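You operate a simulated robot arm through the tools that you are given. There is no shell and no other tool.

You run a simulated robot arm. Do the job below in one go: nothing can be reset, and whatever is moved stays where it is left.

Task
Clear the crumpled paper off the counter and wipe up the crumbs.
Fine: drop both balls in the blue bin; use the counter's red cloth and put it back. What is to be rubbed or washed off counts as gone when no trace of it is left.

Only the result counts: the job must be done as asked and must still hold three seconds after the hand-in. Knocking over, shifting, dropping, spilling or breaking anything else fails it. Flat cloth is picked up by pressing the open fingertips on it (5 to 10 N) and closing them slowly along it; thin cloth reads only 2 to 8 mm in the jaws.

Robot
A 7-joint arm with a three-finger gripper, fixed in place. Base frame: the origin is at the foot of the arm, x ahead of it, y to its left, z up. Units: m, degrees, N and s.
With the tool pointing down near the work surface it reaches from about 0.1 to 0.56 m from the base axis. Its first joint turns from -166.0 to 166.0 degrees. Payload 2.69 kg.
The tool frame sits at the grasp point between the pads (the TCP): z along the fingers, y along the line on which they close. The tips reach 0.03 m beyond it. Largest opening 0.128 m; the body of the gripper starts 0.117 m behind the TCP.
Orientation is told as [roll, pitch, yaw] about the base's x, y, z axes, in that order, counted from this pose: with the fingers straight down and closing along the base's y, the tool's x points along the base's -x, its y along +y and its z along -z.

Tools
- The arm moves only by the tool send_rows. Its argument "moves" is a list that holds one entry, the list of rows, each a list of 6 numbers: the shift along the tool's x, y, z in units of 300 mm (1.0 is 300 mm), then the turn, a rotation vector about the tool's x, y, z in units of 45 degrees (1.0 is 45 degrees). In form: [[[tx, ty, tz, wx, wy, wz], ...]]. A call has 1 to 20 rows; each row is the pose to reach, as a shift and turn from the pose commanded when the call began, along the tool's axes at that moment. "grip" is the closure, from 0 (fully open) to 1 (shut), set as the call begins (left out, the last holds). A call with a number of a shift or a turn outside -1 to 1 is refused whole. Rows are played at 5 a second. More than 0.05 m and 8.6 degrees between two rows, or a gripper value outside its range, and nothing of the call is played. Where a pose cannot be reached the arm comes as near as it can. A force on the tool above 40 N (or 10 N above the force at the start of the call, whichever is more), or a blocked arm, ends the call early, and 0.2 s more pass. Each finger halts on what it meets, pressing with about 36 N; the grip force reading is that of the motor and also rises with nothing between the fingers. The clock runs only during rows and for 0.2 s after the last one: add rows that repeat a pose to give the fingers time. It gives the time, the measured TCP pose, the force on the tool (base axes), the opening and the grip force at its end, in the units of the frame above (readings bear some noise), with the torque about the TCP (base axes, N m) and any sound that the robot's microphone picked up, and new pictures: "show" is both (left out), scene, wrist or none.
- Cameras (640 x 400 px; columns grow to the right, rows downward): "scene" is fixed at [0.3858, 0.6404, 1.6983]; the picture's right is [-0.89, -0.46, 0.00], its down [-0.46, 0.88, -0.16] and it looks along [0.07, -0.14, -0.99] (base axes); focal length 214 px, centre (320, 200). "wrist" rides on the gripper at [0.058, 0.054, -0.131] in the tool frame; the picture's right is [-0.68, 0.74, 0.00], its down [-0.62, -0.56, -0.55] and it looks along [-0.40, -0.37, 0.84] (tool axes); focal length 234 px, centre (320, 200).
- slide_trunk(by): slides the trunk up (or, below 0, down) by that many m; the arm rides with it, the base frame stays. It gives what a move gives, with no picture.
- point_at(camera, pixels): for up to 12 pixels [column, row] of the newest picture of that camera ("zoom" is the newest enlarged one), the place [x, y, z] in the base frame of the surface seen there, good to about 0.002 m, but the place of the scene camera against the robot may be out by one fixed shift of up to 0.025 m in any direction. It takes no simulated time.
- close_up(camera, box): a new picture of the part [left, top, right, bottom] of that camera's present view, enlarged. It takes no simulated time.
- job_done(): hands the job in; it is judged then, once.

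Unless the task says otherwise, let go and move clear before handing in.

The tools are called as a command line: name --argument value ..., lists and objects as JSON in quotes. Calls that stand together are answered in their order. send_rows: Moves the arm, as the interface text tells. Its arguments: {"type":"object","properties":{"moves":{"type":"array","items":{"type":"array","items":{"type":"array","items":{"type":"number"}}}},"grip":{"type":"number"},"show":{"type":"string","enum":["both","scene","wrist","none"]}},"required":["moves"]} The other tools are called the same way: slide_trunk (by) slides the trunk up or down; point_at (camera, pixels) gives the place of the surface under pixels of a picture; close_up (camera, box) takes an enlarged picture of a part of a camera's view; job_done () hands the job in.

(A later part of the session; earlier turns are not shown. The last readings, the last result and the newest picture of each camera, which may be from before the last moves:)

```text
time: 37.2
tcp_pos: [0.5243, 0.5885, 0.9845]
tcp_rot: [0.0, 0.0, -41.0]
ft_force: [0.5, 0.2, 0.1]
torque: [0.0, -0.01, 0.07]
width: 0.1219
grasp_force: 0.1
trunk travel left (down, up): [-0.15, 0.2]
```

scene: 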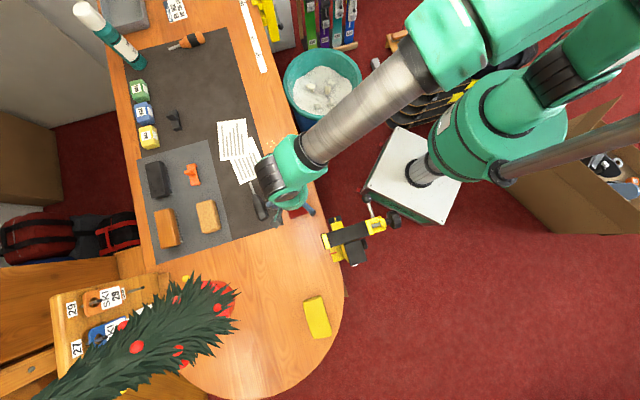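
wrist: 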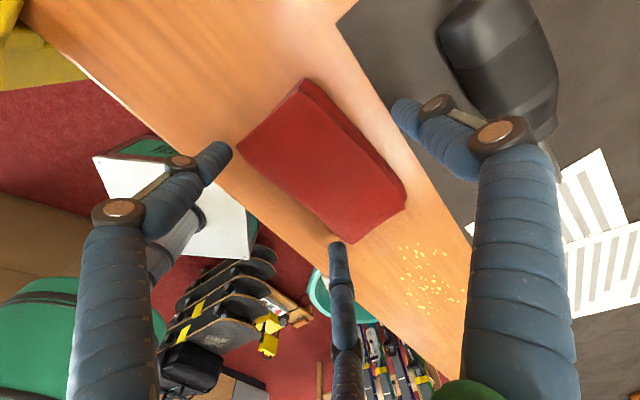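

The fingers straddle the pad: tips at (220,155) and (338,250) on the near side and (405,110) on the far side. I'll close gradually.

send_rows --moves '[[[0, 0, 0, 0, 0, 0], [0, 0, 0, 0, 0, 0]]]' --grip 0.33 --show "wrist"

send_rows --moves '[[[0, 0, 0, 0, 0, 0], [0, 0, 0, 0, 0, 0]]]' --grip 0.45 --show "wrist"

```text
time: 37.8
tcp_pos: [0.5255, 0.5896, 0.9852]
tcp_rot: [0.0, 0.0, -40.9]
ft_force: [0.1, -1.3, 3.1]
torque: [0.0, -0.04, 0.08]
width: 0.0873
grasp_force: 18.3
trunk travel left (down, up): [-0.15, 0.2]
```

wrist: 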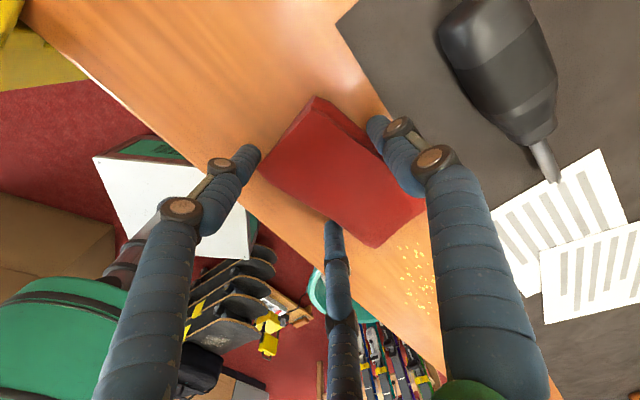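

```text
time: 38.4
tcp_pos: [0.5249, 0.5887, 0.9845]
tcp_rot: [0.0, 0.1, -41.0]
ft_force: [1.4, 0.8, 4.3]
torque: [0.0, -0.14, -0.14]
width: 0.0863
grasp_force: 36.3
trunk travel left (down, up): [-0.15, 0.2]
```

wrist: 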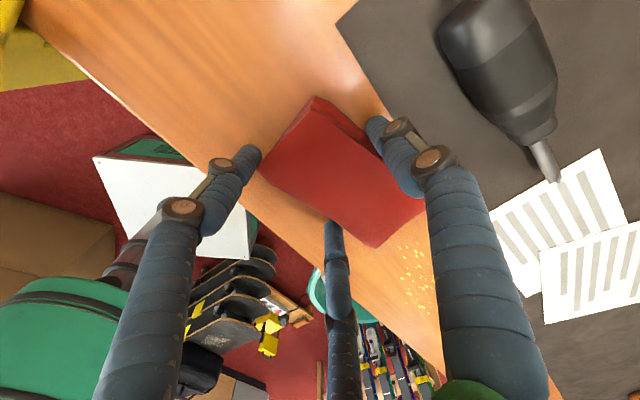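

The grip stopped at 0.086 with the left finger seemingly on the pad's end corner, nudging it toward the crumbs. I'll zoom and measure the pad's present place.

close_up --camera "wrist" --box '[200, 70, 460, 270]'

point_at --camera "wrist" --pixels '[[262, 168], [313, 98], [420, 208], [375, 243], [330, 160], [285, 135], [365, 180], [300, 200], [350, 232], [400, 225], [254, 155], [330, 230]]'

```text
2.00 times, centred on (330, 170) of wrist
```

zoom: 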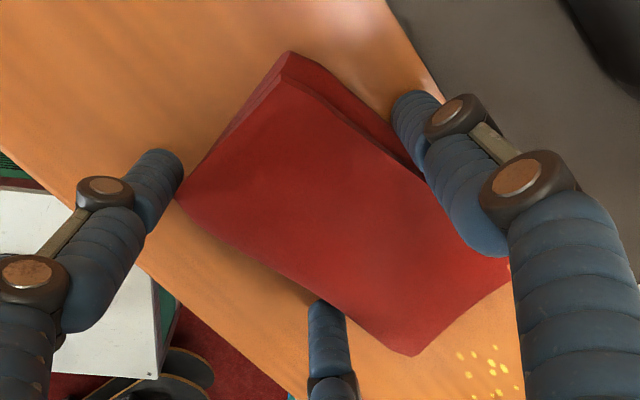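

```text
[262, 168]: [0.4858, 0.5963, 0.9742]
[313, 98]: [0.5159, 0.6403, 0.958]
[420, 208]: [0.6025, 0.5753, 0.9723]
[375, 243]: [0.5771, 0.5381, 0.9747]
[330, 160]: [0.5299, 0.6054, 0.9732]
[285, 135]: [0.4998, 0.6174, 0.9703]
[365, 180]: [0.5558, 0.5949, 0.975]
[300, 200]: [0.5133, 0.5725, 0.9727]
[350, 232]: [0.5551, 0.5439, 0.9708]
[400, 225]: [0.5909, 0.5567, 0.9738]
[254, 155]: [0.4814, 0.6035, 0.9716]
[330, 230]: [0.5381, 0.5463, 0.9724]
```

The pad has turned to about -35° and its centre is now near (0.546, 0.590), so the hold is on a corner. I'll open, rise, realign with the pad and look again.

send_rows --moves '[[[0, 0, 0, 0, 0, 0], [0, 0, 0, 0, 0, 0], [0, 0, -0.1, 0, 0, 0], [-0.03, 0.01, -0.2, 0, 0, -0.07], [-0.053, 0.021, -0.25, 0, 0, -0.133], [-0.053, 0.021, -0.25, 0, 0, -0.133]]]' --grip 0.05

```text
time: 39.8
tcp_pos: [0.5419, 0.5791, 1.0619]
tcp_rot: [0.0, 0.1, -34.8]
ft_force: [-0.2, -0.2, -0.4]
torque: [-0.03, 0.0, 0.0]
width: 0.1218
grasp_force: 0.1
trunk travel left (down, up): [-0.15, 0.2]
```

scene: 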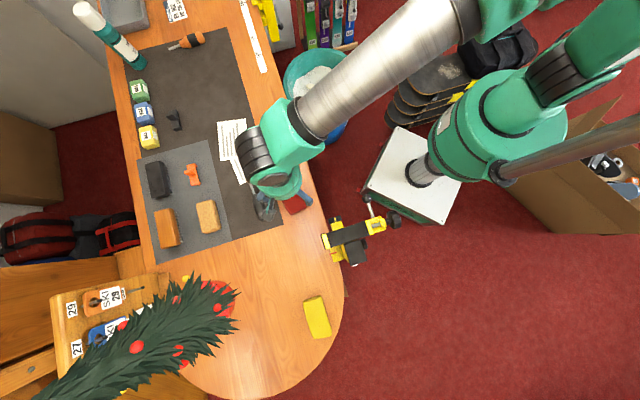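
wrist: 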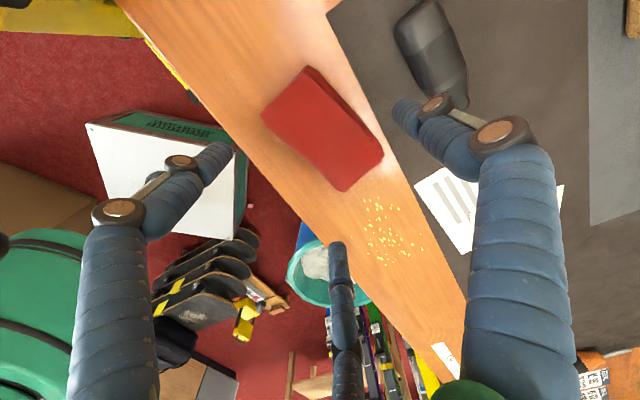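

The pad lies at (322,130), clear of the fingers. I'll zoom in and measure its outline.

close_up --camera "wrist" --box '[240, 50, 400, 200]'

point_at --camera "wrist" --pixels '[[264, 114], [304, 72], [379, 154], [345, 188], [322, 130], [285, 143], [305, 160], [325, 178], [335, 98], [360, 128], [362, 172], [284, 92]]'

```text
2.67 times, centred on (320, 125) of wrist
```

zoom: 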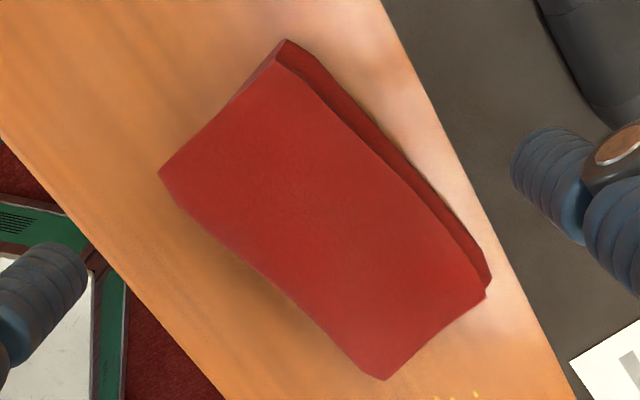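

```text
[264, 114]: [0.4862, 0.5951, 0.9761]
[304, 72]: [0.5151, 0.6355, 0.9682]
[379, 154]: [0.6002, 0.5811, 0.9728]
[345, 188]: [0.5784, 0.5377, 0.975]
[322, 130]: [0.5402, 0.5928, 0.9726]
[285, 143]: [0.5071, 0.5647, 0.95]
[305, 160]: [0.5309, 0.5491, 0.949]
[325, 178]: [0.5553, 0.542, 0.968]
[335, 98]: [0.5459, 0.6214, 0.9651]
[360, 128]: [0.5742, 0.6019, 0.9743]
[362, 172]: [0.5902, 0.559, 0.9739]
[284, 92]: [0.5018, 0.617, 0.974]
```

The pad's centre is (0.545, 0.587) with yaw about -33°, and the tool is well placed. I'll pre-close to 0.2, descend and close.

send_rows --moves '[[[0.005, 0, 0.0, 0, 0, -0.04], [0.005, 0, 0.1, 0, 0, -0.04], [0.005, 0, 0.19, 0, 0, -0.04], [0.005, 0, 0.253, 0, 0, -0.04], [0.005, 0, 0.253, 0, 0, -0.04]]]' --grip 0.2 --show "wrist"

```text
time: 41.0
tcp_pos: [0.5392, 0.5809, 0.9885]
tcp_rot: [0.3, 0.0, -33.2]
ft_force: [1.6, -0.3, 28.0]
torque: [-0.94, -0.25, -0.02]
width: 0.124
grasp_force: 14.3
trunk travel left (down, up): [-0.15, 0.2]
```

wrist: 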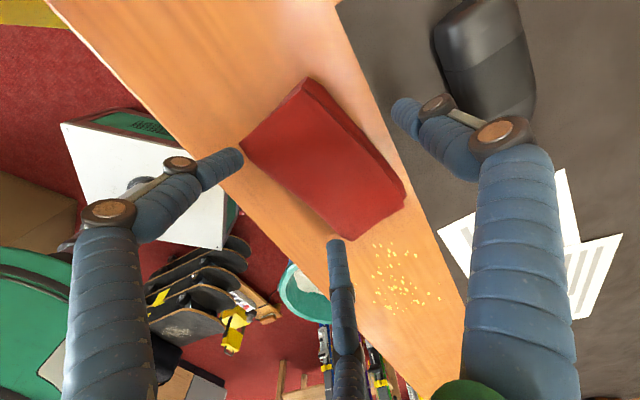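

Contact: 28 N upward and the jaws were forced to 0.124, so the near pair came down on the pad's edge. I'll rise, open fully and re-measure.

send_rows --moves '[[[0, 0, -0.06, 0, 0, 0], [0, 0, -0.15, 0, 0, 0], [0, 0, -0.28, 0, 0, 0], [0, 0, -0.28, 0, 0, 0]]]' --grip 0 --show "wrist"

close_up --camera "wrist" --box '[200, 50, 440, 200]'

```text
time: 42.0
tcp_pos: [0.54, 0.5795, 1.0706]
tcp_rot: [0.0, 0.1, -33.2]
ft_force: [0.1, 0.8, 1.2]
torque: [0.03, -0.01, 0.02]
width: 0.1278
grasp_force: 0.0
trunk travel left (down, up): [-0.15, 0.2]
```

wrist: 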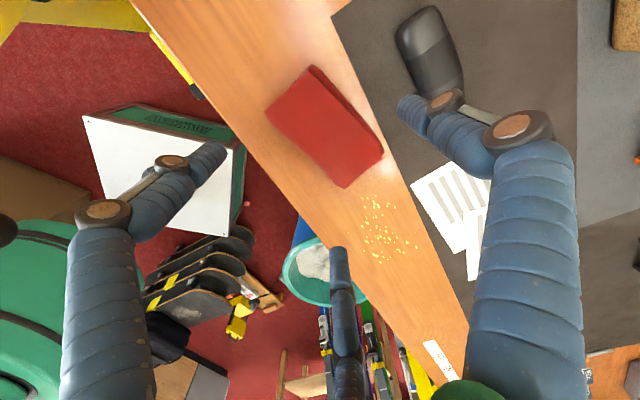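

```text
2.67 times, centred on (320, 125) of wrist
```

zoom: 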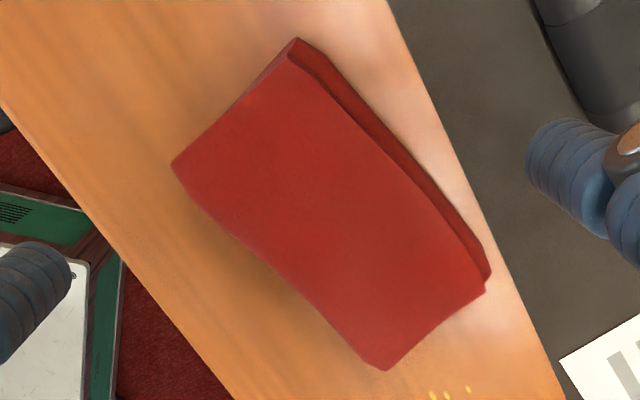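

The pad now shows corners at zoom (173,165), (290,52), (485,288), (385,368). I'll measure those.

point_at --camera "zoom" --pixels '[[178, 167], [290, 58], [480, 288], [384, 364], [330, 210], [240, 250], [300, 300], [235, 108], [390, 160], [430, 330], [490, 265], [296, 42]]'

```text
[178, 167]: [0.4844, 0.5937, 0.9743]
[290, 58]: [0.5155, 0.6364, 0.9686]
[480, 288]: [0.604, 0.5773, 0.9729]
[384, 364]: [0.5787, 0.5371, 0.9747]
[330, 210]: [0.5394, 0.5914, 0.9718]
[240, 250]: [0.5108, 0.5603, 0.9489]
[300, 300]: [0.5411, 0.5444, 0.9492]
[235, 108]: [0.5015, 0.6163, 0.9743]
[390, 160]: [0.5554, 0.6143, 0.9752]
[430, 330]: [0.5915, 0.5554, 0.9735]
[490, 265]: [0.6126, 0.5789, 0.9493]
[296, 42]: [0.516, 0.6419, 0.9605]
```

Centre is (0.546, 0.586), yaw about -33.5°. I'll shift 6 mm toward the counter edge with the jaws fully open and descend gently.

send_rows --moves '[[[-0.004, -0.021, 0.0, 0, 0, 0.01], [-0.004, -0.021, 0.1, 0, 0, 0.01], [-0.004, -0.021, 0.18, 0, 0, 0.01], [-0.004, -0.021, 0.23, 0, 0, 0.01], [-0.004, -0.021, 0.26, 0, 0, 0.01], [-0.004, -0.021, 0.28, 0, 0, 0.01], [-0.004, -0.021, 0.28, 0, 0, 0.01]]]' --grip 0 --show "wrist"

```text
time: 43.6
tcp_pos: [0.5367, 0.5762, 0.9826]
tcp_rot: [0.0, 0.0, -33.5]
ft_force: [0.1, 0.8, 0.0]
torque: [-0.01, 0.03, -0.02]
width: 0.1279
grasp_force: 0.0
trunk travel left (down, up): [-0.15, 0.2]
```

wrist: 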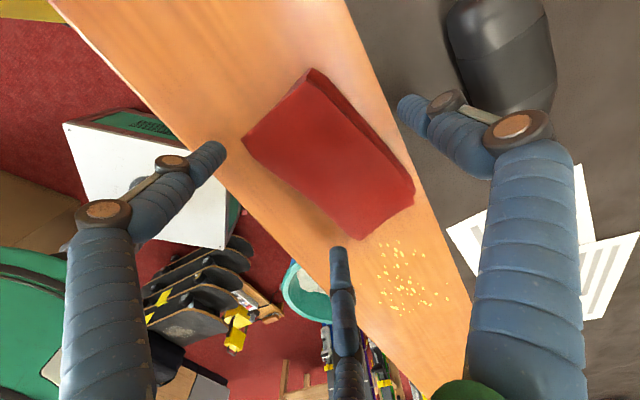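

No contact now; the pad lies between the fingers. I'll raise 3 mm and close in steps.

send_rows --moves '[[[0, 0, -0.01, 0, 0, 0], [0, 0, -0.01, 0, 0, 0]]]' --grip 0.3 --show "wrist"

```text
time: 44.2
tcp_pos: [0.5374, 0.5773, 0.9873]
tcp_rot: [0.0, -0.1, -33.5]
ft_force: [-0.2, -0.1, 0.0]
torque: [0.01, 0.02, 0.0]
width: 0.0951
grasp_force: 35.5
trunk travel left (down, up): [-0.15, 0.2]
```

wrist: 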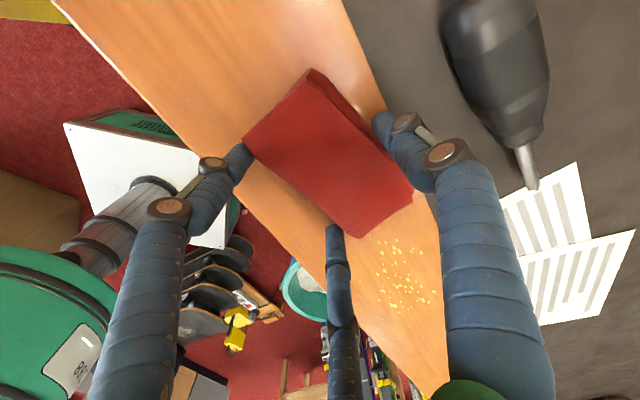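

The jaws stopped at 0.095 with 35 N. I'll zoom in to see which fingers touch.

close_up --camera "wrist" --box '[200, 50, 440, 250]'

point_at --camera "wrist" --pixels '[[248, 143], [310, 75], [410, 190], [358, 234], [330, 140], [300, 190], [240, 155], [333, 232], [380, 120], [365, 112], [385, 145], [250, 165]]'

```text
2.00 times, centred on (320, 150) of wrist
```

zoom: 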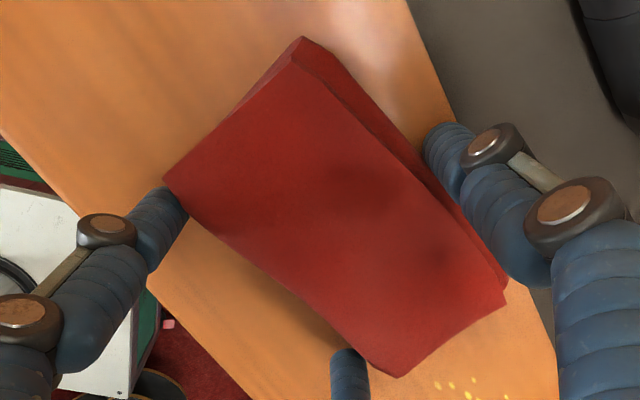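

```text
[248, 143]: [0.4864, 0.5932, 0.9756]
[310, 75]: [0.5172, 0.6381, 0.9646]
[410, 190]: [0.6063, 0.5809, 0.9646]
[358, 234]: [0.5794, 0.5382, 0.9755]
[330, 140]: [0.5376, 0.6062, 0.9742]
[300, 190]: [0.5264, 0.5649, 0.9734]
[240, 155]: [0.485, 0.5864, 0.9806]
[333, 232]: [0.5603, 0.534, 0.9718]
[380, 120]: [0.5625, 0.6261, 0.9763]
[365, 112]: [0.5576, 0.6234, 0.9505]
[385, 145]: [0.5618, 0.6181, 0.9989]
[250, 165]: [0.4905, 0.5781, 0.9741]
```

Only the left finger looks clearly in touch with the near-left corner. I'll command a bit more closure and watch.

send_rows --moves '[[[0, 0, 0, 0, 0, 0], [0, 0, 0, 0, 0, 0], [0, 0, 0, 0, 0, 0]]]' --grip 0.4 --show "wrist"

close_up --camera "wrist" --box '[200, 50, 440, 250]'

```text
time: 45.0
tcp_pos: [0.5387, 0.5771, 0.9874]
tcp_rot: [0.0, 0.0, -33.6]
ft_force: [-0.3, -0.4, 0.5]
torque: [0.01, -0.01, -0.01]
width: 0.0946
grasp_force: 36.1
trunk travel left (down, up): [-0.15, 0.2]
```

wrist: 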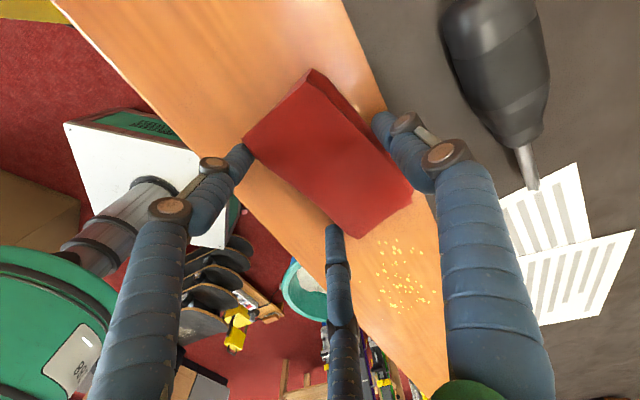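

```text
2.00 times, centred on (320, 150) of wrist
```

zoom: 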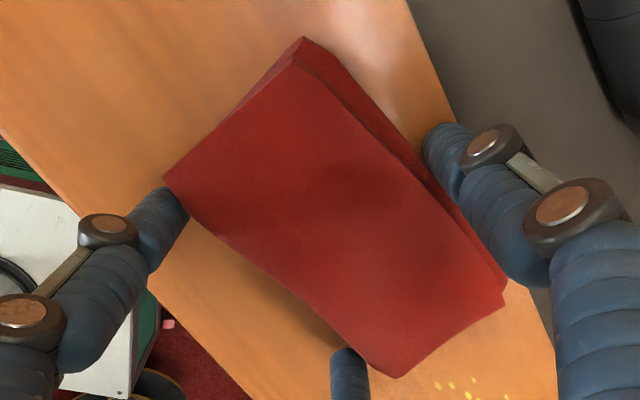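

The jaws hold firm at 0.095 with 36 N and the pad didn't slide, so it may truly be gripped. I'll lift 20 mm as a test.

send_rows --moves '[[[0, 0, -0.02, 0, 0, 0], [0, 0, -0.05, 0, 0, 0], [0, 0, -0.08, 0, 0, 0], [0, 0, -0.08, 0, 0, 0]]]'

close_up --camera "wrist" --box '[200, 50, 440, 250]'

point_at --camera "wrist" --pixels '[[330, 140], [300, 190], [380, 190], [280, 130], [358, 225], [410, 185]]'

```text
time: 46.0
tcp_pos: [0.537, 0.5744, 1.0104]
tcp_rot: [0.0, 0.0, -33.6]
ft_force: [0.5, 0.7, 0.2]
torque: [-0.04, -0.04, 0.02]
width: 0.094
grasp_force: 36.1
trunk travel left (down, up): [-0.15, 0.2]
```

scene: 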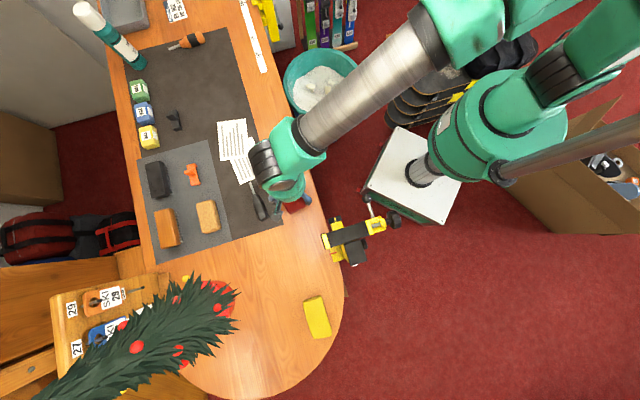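
wrist: 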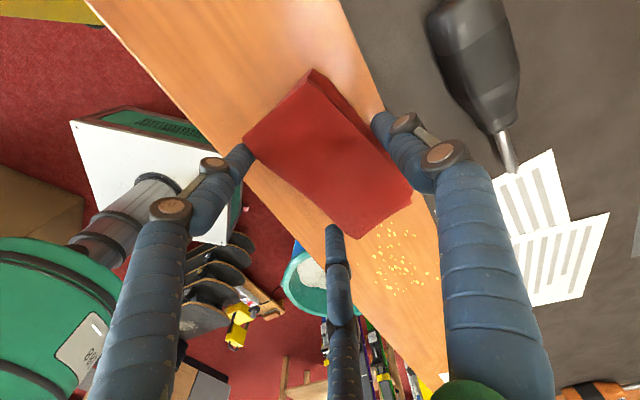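

```text
2.00 times, centred on (320, 150) of wrist
```

zoom: 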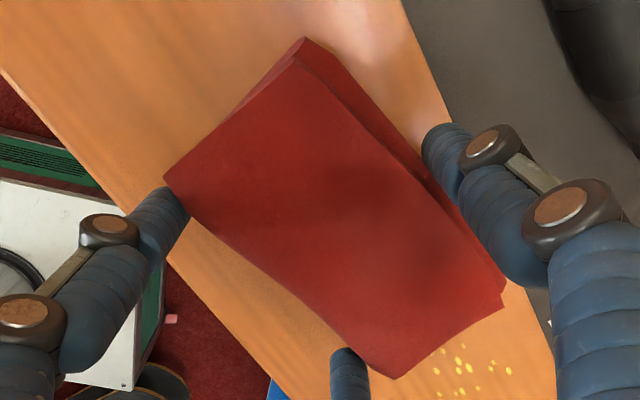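

```text
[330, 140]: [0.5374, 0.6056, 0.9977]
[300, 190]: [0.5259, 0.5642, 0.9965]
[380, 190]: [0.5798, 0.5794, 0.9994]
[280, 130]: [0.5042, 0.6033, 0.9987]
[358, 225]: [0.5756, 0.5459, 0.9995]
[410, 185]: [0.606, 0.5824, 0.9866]
```

The pad came up cleanly and level (its top now reads 0.998), so it is held, with its bottom about 38 mm below the TCP. I'll lift higher and turn the tool so the pad's long side spans the crumb strip.

send_rows --moves '[[[0, 0, -0.08, 0, 0, 0], [0, 0, -0.16, 0, 0, -0.18], [0, 0, -0.2, 0, 0, -0.36], [0, 0, -0.2, 0, 0, -0.54], [0, 0, -0.2, 0, 0, -0.72], [0, 0, -0.2, 0, 0, -0.9], [0, 0, -0.2, 0, 0, -0.918]]]' --show "wrist"

send_rows --moves '[[[0, 0, 0, 0, 0, -0.18], [0, 0, 0, 0, 0, -0.36], [0, 0, 0, 0, 0, -0.54], [0, 0, 0, 0, 0, -0.72], [0, 0, 0, 0, 0, -0.9], [0, 0, 0, 0, 0, -0.918]]]'

```text
time: 47.6
tcp_pos: [0.5369, 0.5772, 1.0713]
tcp_rot: [0.1, 0.1, 7.9]
ft_force: [-0.3, -0.5, -0.3]
torque: [-0.01, 0.03, 0.0]
width: 0.0935
grasp_force: 36.2
trunk travel left (down, up): [-0.15, 0.2]
```

wrist: 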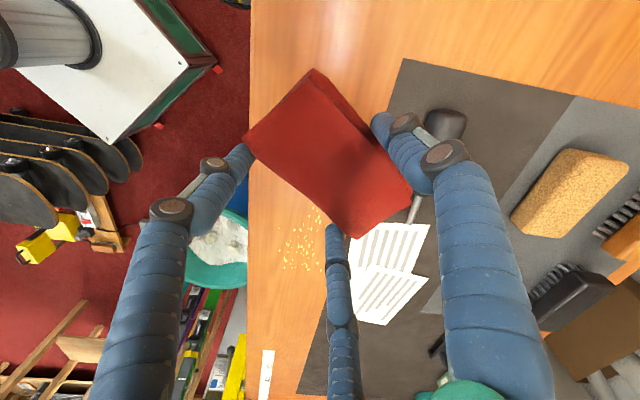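

```text
time: 49.0
tcp_pos: [0.538, 0.5763, 1.071]
tcp_rot: [0.0, 0.0, 49.0]
ft_force: [0.4, 0.2, -0.4]
torque: [0.03, -0.01, -0.02]
width: 0.0935
grasp_force: 36.0
trunk travel left (down, up): [-0.15, 0.2]
```

scene: 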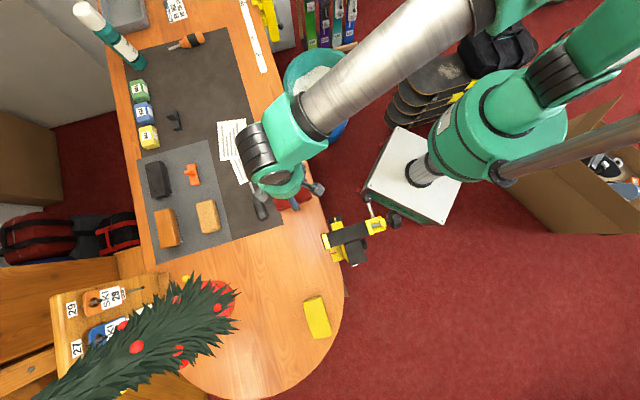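
wrist: 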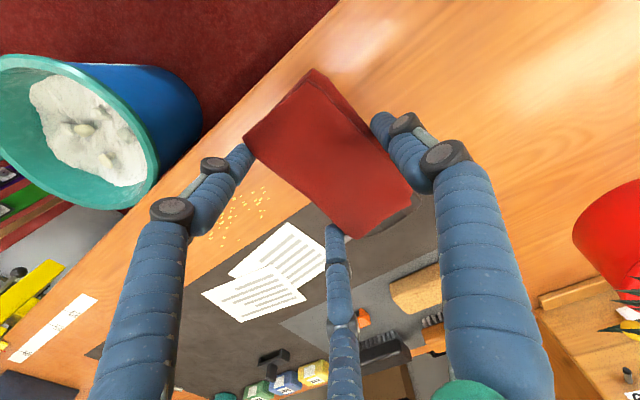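

The tool reached yaw 49 with the pad held; crumbs at (245,213) and papers at (265,275) are in view. I'll re-measure them before landing.

point_at --camera "wrist" --pixels '[[285, 223], [230, 274], [204, 293], [268, 188], [262, 215], [215, 205], [215, 240], [240, 213], [310, 208], [250, 236], [200, 262], [255, 170]]'

close_up --camera "wrist" --box '[180, 130, 420, 330]'

```text
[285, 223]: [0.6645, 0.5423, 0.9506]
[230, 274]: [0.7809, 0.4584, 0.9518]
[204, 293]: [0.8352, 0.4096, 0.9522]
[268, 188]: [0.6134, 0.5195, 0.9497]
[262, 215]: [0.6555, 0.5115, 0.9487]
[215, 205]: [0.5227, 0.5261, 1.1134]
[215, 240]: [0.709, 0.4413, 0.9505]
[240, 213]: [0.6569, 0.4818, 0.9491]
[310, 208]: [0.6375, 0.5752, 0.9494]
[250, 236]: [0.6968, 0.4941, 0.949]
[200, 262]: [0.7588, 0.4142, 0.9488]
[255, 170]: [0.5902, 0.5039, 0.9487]
```

```text
2.00 times, centred on (300, 230) of wrist
```

zoom: 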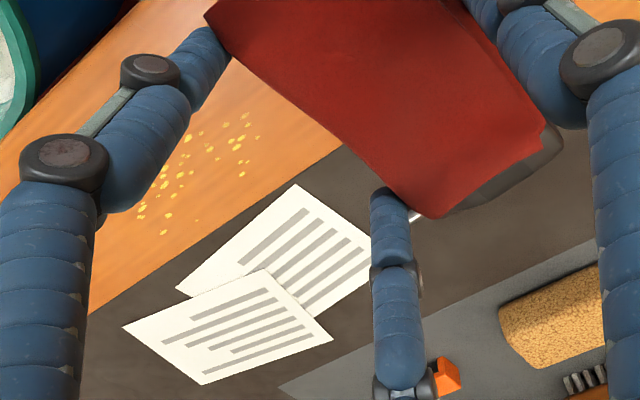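

The crumbs lie in a strip running from about (0.61,0.52) to (0.71,0.40), and the papers start 25 mm beyond its far side. I'll land the pad just before the strip, stopping a few mm above the counter first.

send_rows --moves '[[[0.015, -0.07, 0, 0, 0, 0], [0.029, -0.145, 0.05, 0, 0, 0], [0.029, -0.145, 0.15, 0, 0, 0], [0.029, -0.145, 0.22, 0, 0, 0], [0.029, -0.145, 0.255, 0, 0, 0], [0.029, -0.145, 0.255, 0, 0, 0]]]' --show "wrist"

```text
time: 50.4
tcp_pos: [0.5634, 0.5421, 0.9949]
tcp_rot: [-0.1, -0.1, 49.0]
ft_force: [1.0, -0.2, 0.2]
torque: [-0.03, 0.01, -0.01]
width: 0.0935
grasp_force: 35.7
trunk travel left (down, up): [-0.15, 0.2]
```

wrist: 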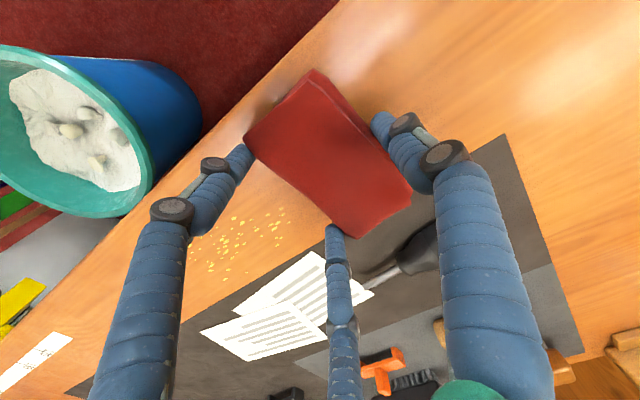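

The pad hovers about 7 mm above the counter. I'll lower in small steps to get a light press.

send_rows --moves '[[[0, 0, 0.015, 0, 0, 0], [0, 0, 0.025, 0, 0, 0], [0, 0, 0.032, 0, 0, 0], [0, 0, 0.032, 0, 0, 0]]]' --show "wrist"

```text
time: 51.4
tcp_pos: [0.5637, 0.5417, 0.9858]
tcp_rot: [0.0, -0.1, 49.0]
ft_force: [-0.2, 0.6, 2.7]
torque: [-0.02, 0.13, -0.06]
width: 0.0936
grasp_force: 35.9
trunk travel left (down, up): [-0.15, 0.2]
```

wrist: 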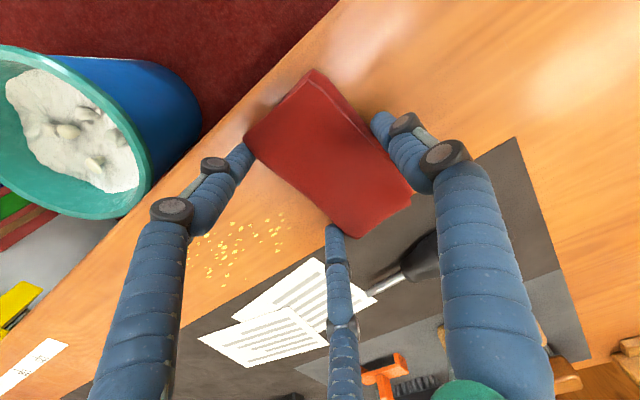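

Contact begins with 2.7 N. I'll check the pad's extent against the papers and then press a touch more.

point_at --camera "wrist" --pixels '[[250, 143], [312, 78], [408, 190], [355, 230], [330, 150], [312, 253], [420, 210], [395, 225], [370, 240]]'

send_rows --moves '[[[0, 0, 0.004, 0, 0, 0], [0, 0, 0.006, 0, 0, 0], [0, 0, 0.006, 0, 0, 0]]]' --show "none"

```text
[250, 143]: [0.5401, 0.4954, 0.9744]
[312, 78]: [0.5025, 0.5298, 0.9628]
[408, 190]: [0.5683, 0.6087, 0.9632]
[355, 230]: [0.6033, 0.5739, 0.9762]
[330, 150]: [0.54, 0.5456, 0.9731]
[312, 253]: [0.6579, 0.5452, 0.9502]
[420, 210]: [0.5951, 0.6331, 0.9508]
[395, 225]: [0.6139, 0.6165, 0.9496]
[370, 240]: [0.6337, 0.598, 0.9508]
```

```text
time: 52.2
tcp_pos: [0.5648, 0.5422, 0.9856]
tcp_rot: [0.0, 0.0, 48.9]
ft_force: [-1.3, 5.2, 16.9]
torque: [-0.03, 0.53, -0.11]
width: 0.0937
grasp_force: 36.3
trunk travel left (down, up): [-0.15, 0.2]
```

The press is now 17 N and the pad spans v 0.728–0.832, short of the papers. I'll ease off slightly and sweep it along the strip past the last crumbs.

send_rows --moves '[[[0, 0, -0.002, 0, 0, 0], [0, -0.045, -0.002, 0, 0, 0], [0, -0.09, -0.002, 0, 0, 0], [0, -0.135, -0.002, 0, 0, 0], [0, -0.18, -0.002, 0, 0, 0], [0, -0.225, -0.002, 0, 0, 0], [0, -0.27, -0.002, 0, 0, 0]]]' --show "wrist"

```text
time: 53.8
tcp_pos: [0.6257, 0.4881, 0.9841]
tcp_rot: [0.0, 0.1, 49.1]
ft_force: [-2.7, 2.6, 20.2]
torque: [0.45, 0.12, -0.04]
width: 0.0936
grasp_force: 36.4
trunk travel left (down, up): [-0.15, 0.2]
```

wrist: 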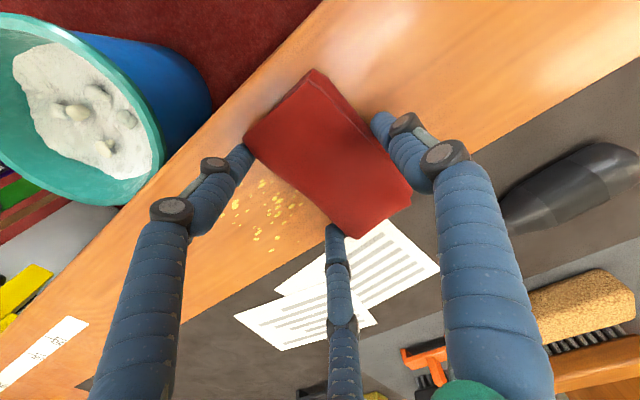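

The sweep goes well with 20 N press and crumbs ahead at (265,210) being covered. I'll ease slightly and continue.

send_rows --moves '[[[0, -0.02, -0.004, 0, 0, 0], [0, -0.065, -0.004, 0, 0, 0], [0, -0.11, -0.004, 0, 0, 0], [0, -0.155, -0.004, 0, 0, 0], [0, -0.2, -0.004, 0, 0, 0], [0, -0.245, -0.004, 0, 0, 0], [0, -0.29, -0.004, 0, 0, 0], [0, -0.335, -0.004, 0, 0, 0], [0, -0.38, -0.004, 0, 0, 0], [0, -0.425, -0.004, 0, 0, 0], [0, -0.47, -0.004, 0, 0, 0], [0, -0.515, -0.004, 0, 0, 0], [0, -0.56, -0.004, 0, 0, 0], [0, -0.605, -0.004, 0, 0, 0]]]'

```text
time: 56.8
tcp_pos: [0.762, 0.3683, 0.9845]
tcp_rot: [0.0, 0.2, 49.1]
ft_force: [0.3, -1.2, 8.0]
torque: [0.21, -0.24, 0.01]
width: 0.0939
grasp_force: 36.3
trunk travel left (down, up): [-0.15, 0.2]
```

scene: 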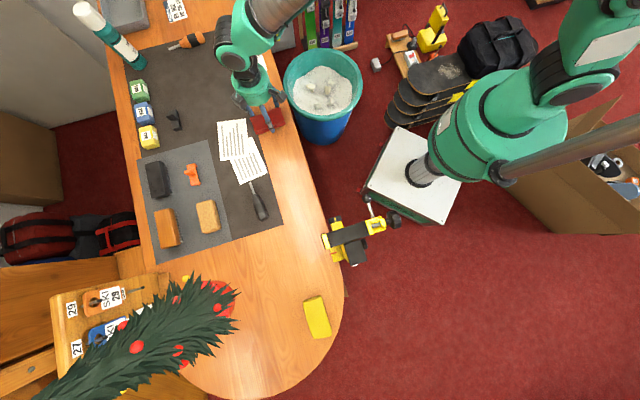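
wrist: 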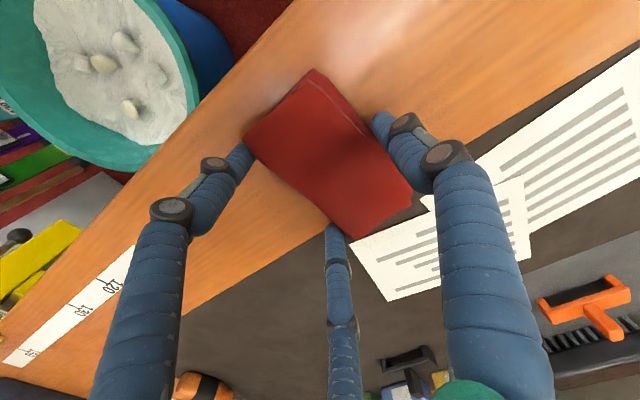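

The swept strip looks clean in the scene view around (275,155). I'll zoom in there to look for leftovers.

close_up --camera "scene" --box '[240, 110, 320, 190]'

close_up --camera "wrist" --box '[250, 0, 570, 200]'

```text
5.00 times, centred on (280, 150) of scene
```

zoom: 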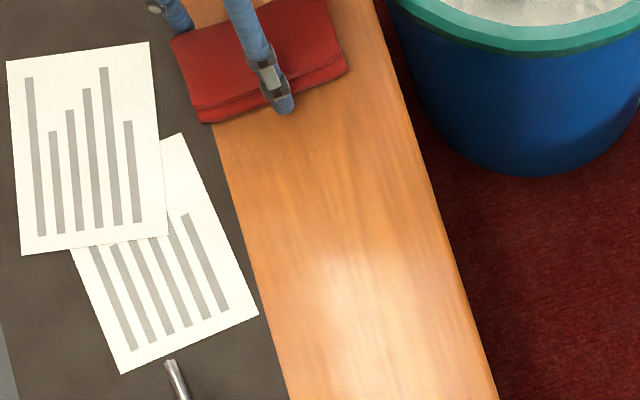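

```text
2.00 times, centred on (410, 100) of wrist
```

zoom: 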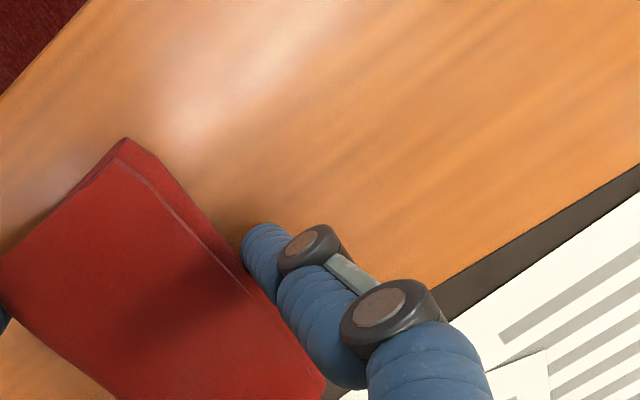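

No crumbs are visible in either close-up. I'll lift the pad and check under it as well.

send_rows --moves '[[[0, 0, -0.05, 0, 0, 0], [0, 0, -0.15, 0, 0, 0], [0, 0, -0.3, 0, 0, 0], [0, 0.1, -0.35, 0, 0, 0], [0, 0.25, -0.35, 0, 0, 0], [0, 0.35, -0.35, 0, 0, 0]]]'

close_up --camera "wrist" --box '[90, 100, 410, 300]'

close_up --camera "scene" --box '[240, 80, 320, 160]'

```text
time: 58.2
tcp_pos: [0.6817, 0.4405, 1.0911]
tcp_rot: [0.0, 0.0, 49.0]
ft_force: [-0.4, 0.1, -0.4]
torque: [-0.05, -0.01, -0.04]
width: 0.0936
grasp_force: 36.2
trunk travel left (down, up): [-0.15, 0.2]
```

scene: 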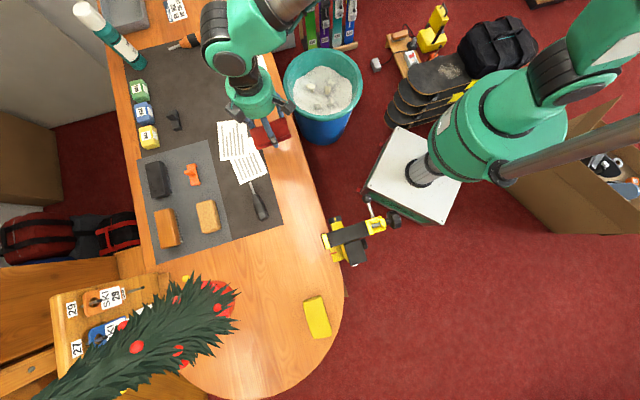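
wrist: 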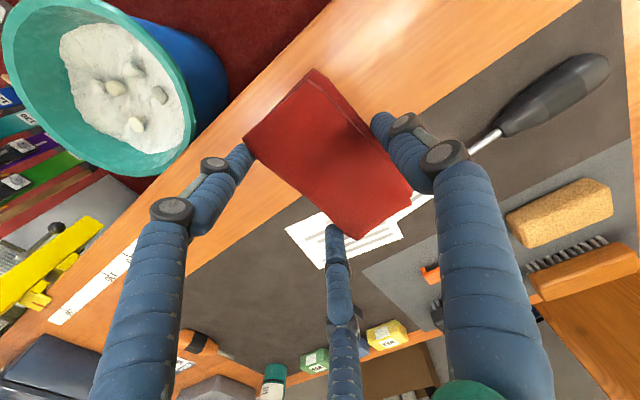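

```text
2.00 times, centred on (250, 200) of wrist
```

zoom: 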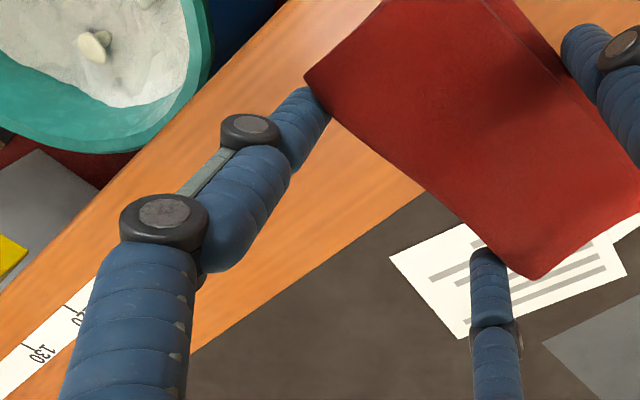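

```text
5.00 times, centred on (280, 120) of scene
```

zoom: 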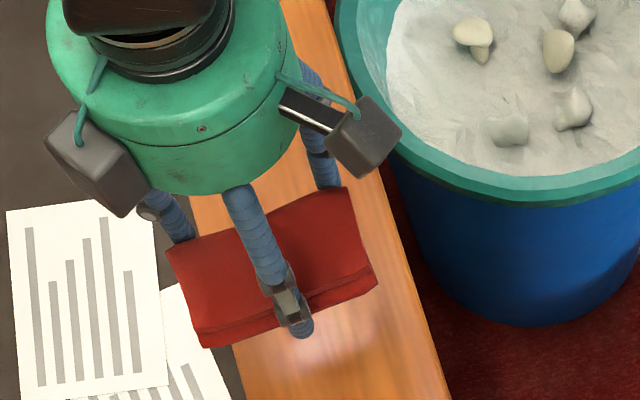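

The counter is clean where the pad was too, and five balls sit in the bin. I'll carry the pad back above its original place, turning the tool back toward yaw -41.

send_rows --moves '[[[-0.003, 0.12, 0, 0, 0, 0.16], [-0.006, 0.24, 0, 0, 0, 0.33], [-0.009, 0.36, 0, 0, 0, 0.5], [-0.012, 0.48, 0, 0, 0, 0.67], [-0.015, 0.6, 0, 0, 0, 0.84], [-0.017, 0.713, 0, 0, 0, 1.0], [-0.017, 0.713, 0, 0, 0, 1.0]]]' --show "none"

send_rows --moves '[[[0, 0, 0, 0, 0, 0.17], [0, 0, 0, 0, 0, 0.34], [0, 0, 0, 0, 0, 0.51], [0, 0, 0, 0, 0, 0.68], [0, 0, 0, 0, 0, 0.85], [0, 0, 0, 0, 0, 1.0], [0, 0, 0, 0, 0, 1.0]]]'

```text
time: 59.8
tcp_pos: [0.5262, 0.5824, 1.0902]
tcp_rot: [0.1, 0.1, 4.0]
ft_force: [0.1, 0.3, -0.4]
torque: [-0.02, 0.01, 0.0]
width: 0.0936
grasp_force: 35.9
trunk travel left (down, up): [-0.15, 0.2]
```

```text
time: 61.4
tcp_pos: [0.5236, 0.5819, 1.0903]
tcp_rot: [0.0, 0.0, -41.1]
ft_force: [-0.1, 1.0, -0.2]
torque: [0.01, 0.01, 0.0]
width: 0.0932
grasp_force: 35.6
trunk travel left (down, up): [-0.15, 0.2]
```

scene: 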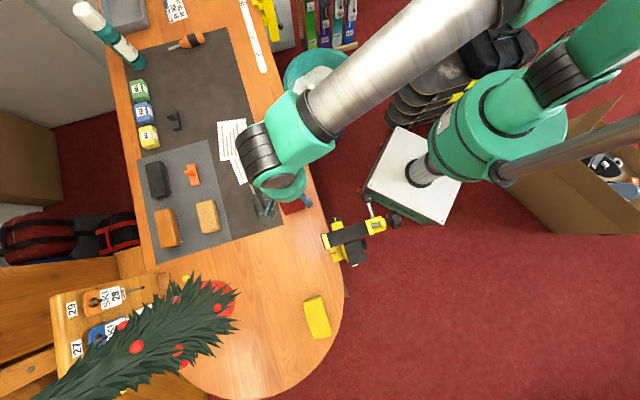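
wrist: 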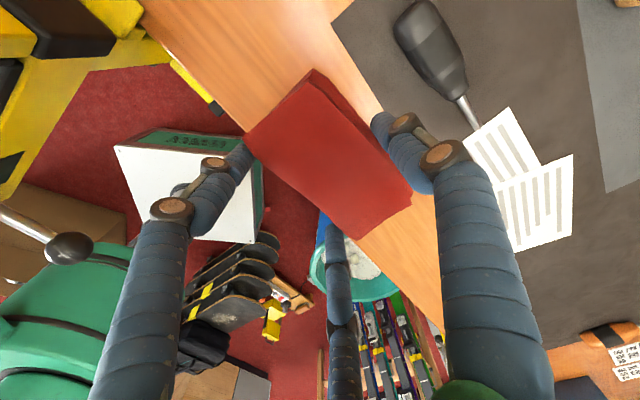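

Now above the old place at yaw -41. I'll measure the held pad's corners to compare with where it lay at first.

point_at --camera "wrist" --pixels '[[249, 143], [312, 80], [408, 188], [357, 232], [330, 150]]'

close_up --camera "wrist" --box '[220, 50, 440, 260]'

```text
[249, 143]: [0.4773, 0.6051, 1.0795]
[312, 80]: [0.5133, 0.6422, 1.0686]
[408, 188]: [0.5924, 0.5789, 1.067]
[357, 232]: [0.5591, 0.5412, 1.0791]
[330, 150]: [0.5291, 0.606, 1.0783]
```

```text
1.90 times, centred on (330, 155) of wrist
```

zoom: 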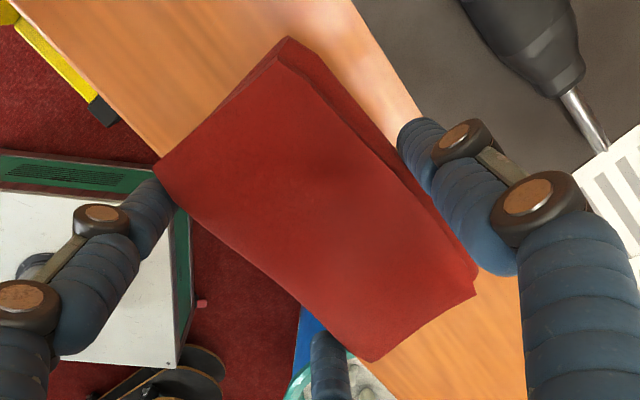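

The held pad is within 5 mm of its first place, so I'll correct by that and lower it to just above contact.

send_rows --moves '[[[0.015, -0.008, 0.08, 0, 0, 0], [0.015, -0.008, 0.2, 0, 0, 0], [0.015, -0.008, 0.29, 0, 0, 0], [0.015, -0.008, 0.325, 0, 0, 0], [0.015, -0.008, 0.337, 0, 0, 0], [0.015, -0.008, 0.343, 0, 0, 0], [0.015, -0.008, 0.343, 0, 0, 0]]]' --show "wrist"

```text
time: 63.0
tcp_pos: [0.5199, 0.5828, 0.9875]
tcp_rot: [0.0, -0.1, -41.0]
ft_force: [0.6, 0.4, -0.4]
torque: [-0.03, 0.01, 0.03]
width: 0.0936
grasp_force: 36.0
trunk travel left (down, up): [-0.15, 0.2]
```

wrist: 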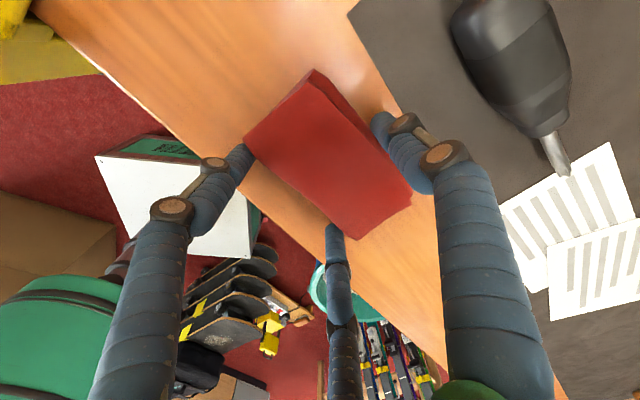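

No contact force yet, so the pad hovers barely above the counter. I'll lower another 1.5 mm to touch it down, then open slowly.

send_rows --moves '[[[0, 0, 0.003, 0, 0, 0], [0, 0, 0.005, 0, 0, 0], [0, 0, 0.005, 0, 0, 0]]]' --show "none"

```text
time: 63.8
tcp_pos: [0.5188, 0.5841, 0.9855]
tcp_rot: [0.1, 0.0, -40.9]
ft_force: [0.3, 0.3, -0.3]
torque: [0.0, 0.02, -0.03]
width: 0.0936
grasp_force: 36.2
trunk travel left (down, up): [-0.15, 0.2]
```

send_rows --moves '[[[0, 0, 0.003, 0, 0, 0], [0, 0, 0.006, 0, 0, 0], [0, 0, 0.006, 0, 0, 0]]]' --show "none"

```text
time: 64.6
tcp_pos: [0.5191, 0.5848, 0.9842]
tcp_rot: [0.0, 0.1, -40.9]
ft_force: [1.7, -0.5, 13.8]
torque: [-0.14, 0.04, -0.07]
width: 0.0936
grasp_force: 36.5
trunk travel left (down, up): [-0.15, 0.2]
```

The reading is now 13.8 N, so the pad rests on the counter. I'll back off a hair and open.

send_rows --moves '[[[0, 0, -0.003, 0, 0, 0], [0, 0, -0.003, 0, 0, 0]]]' --show "none"

send_rows --moves '[[[0, 0, 0, 0, 0, 0], [0, 0, 0, 0, 0, 0], [0, 0, 0, 0, 0, 0]]]' --grip 0 --show "wrist"

```text
time: 65.2
tcp_pos: [0.52, 0.5831, 0.9866]
tcp_rot: [0.1, -0.1, -41.1]
ft_force: [7.1, 2.2, 11.8]
torque: [0.09, -0.22, -0.01]
width: 0.0937
grasp_force: 35.9
trunk travel left (down, up): [-0.15, 0.2]
```

```text
time: 66.0
tcp_pos: [0.5194, 0.5832, 0.9851]
tcp_rot: [-0.1, 0.1, -41.0]
ft_force: [0.3, -0.8, 0.1]
torque: [0.02, -0.02, -0.03]
width: 0.1279
grasp_force: 0.2
trunk travel left (down, up): [-0.15, 0.2]
```

wrist: 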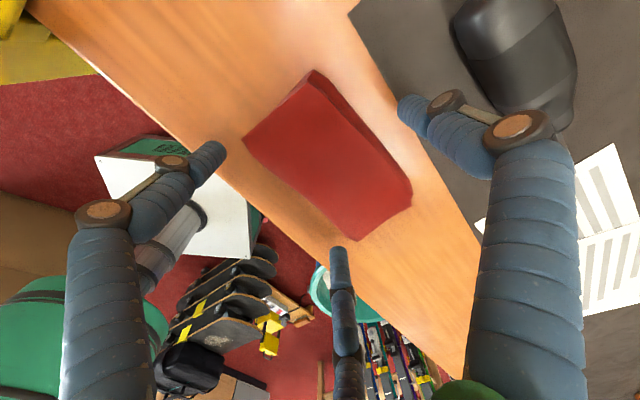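

The pad is free of all three fingers. I'll rise straight up and compare its place with the first one.

send_rows --moves '[[[0, 0, -0.05, 0, 0, 0], [0, 0, -0.15, 0, 0, 0], [0, 0, -0.3, 0, 0, 0], [0, 0, -0.44, 0, 0, 0], [0, 0, -0.44, 0, 0, 0]]]'

close_up --camera "wrist" --box '[200, 30, 500, 250]'

point_at --camera "wrist" --pixels '[[283, 100], [319, 62], [377, 137], [342, 163], [330, 113], [300, 84], [349, 98], [312, 130], [360, 150]]'

```text
time: 67.2
tcp_pos: [0.5185, 0.579, 1.1155]
tcp_rot: [0.1, 0.1, -41.0]
ft_force: [-0.7, -0.3, 0.5]
torque: [0.02, -0.03, -0.01]
width: 0.1278
grasp_force: 0.1
trunk travel left (down, up): [-0.15, 0.2]
```

scene: 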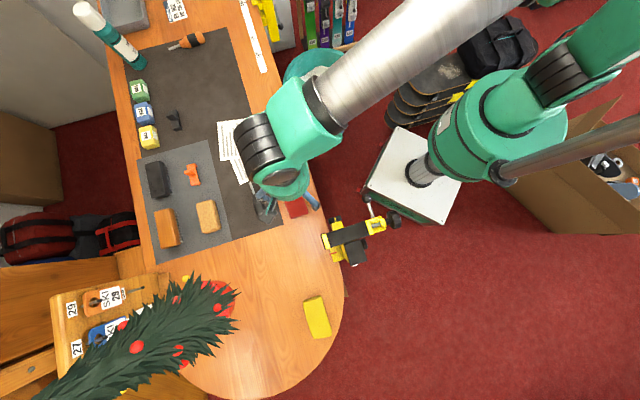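
wrist: 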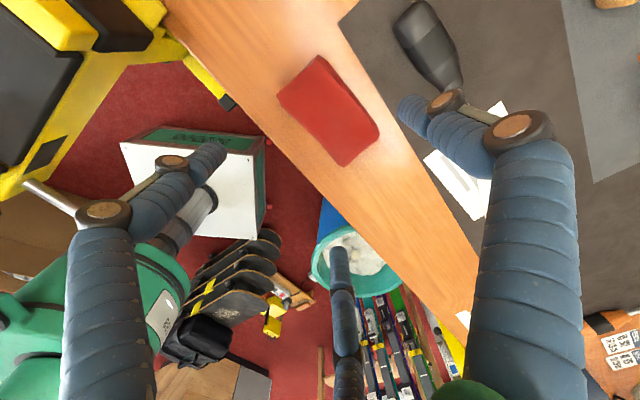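

```text
1.82 times, centred on (350, 140) of wrist
```

zoom: 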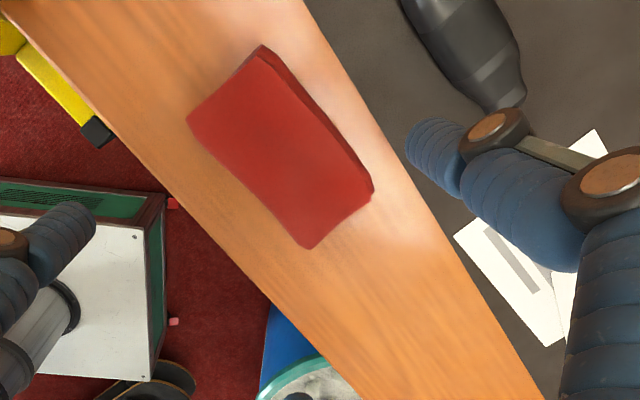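

```text
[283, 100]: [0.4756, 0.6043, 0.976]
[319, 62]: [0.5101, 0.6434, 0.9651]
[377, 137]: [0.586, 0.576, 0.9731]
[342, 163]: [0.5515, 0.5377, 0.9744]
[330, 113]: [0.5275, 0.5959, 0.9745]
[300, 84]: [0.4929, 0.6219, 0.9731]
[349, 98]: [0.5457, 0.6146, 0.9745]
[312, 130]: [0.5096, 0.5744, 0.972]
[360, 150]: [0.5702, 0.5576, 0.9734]
```

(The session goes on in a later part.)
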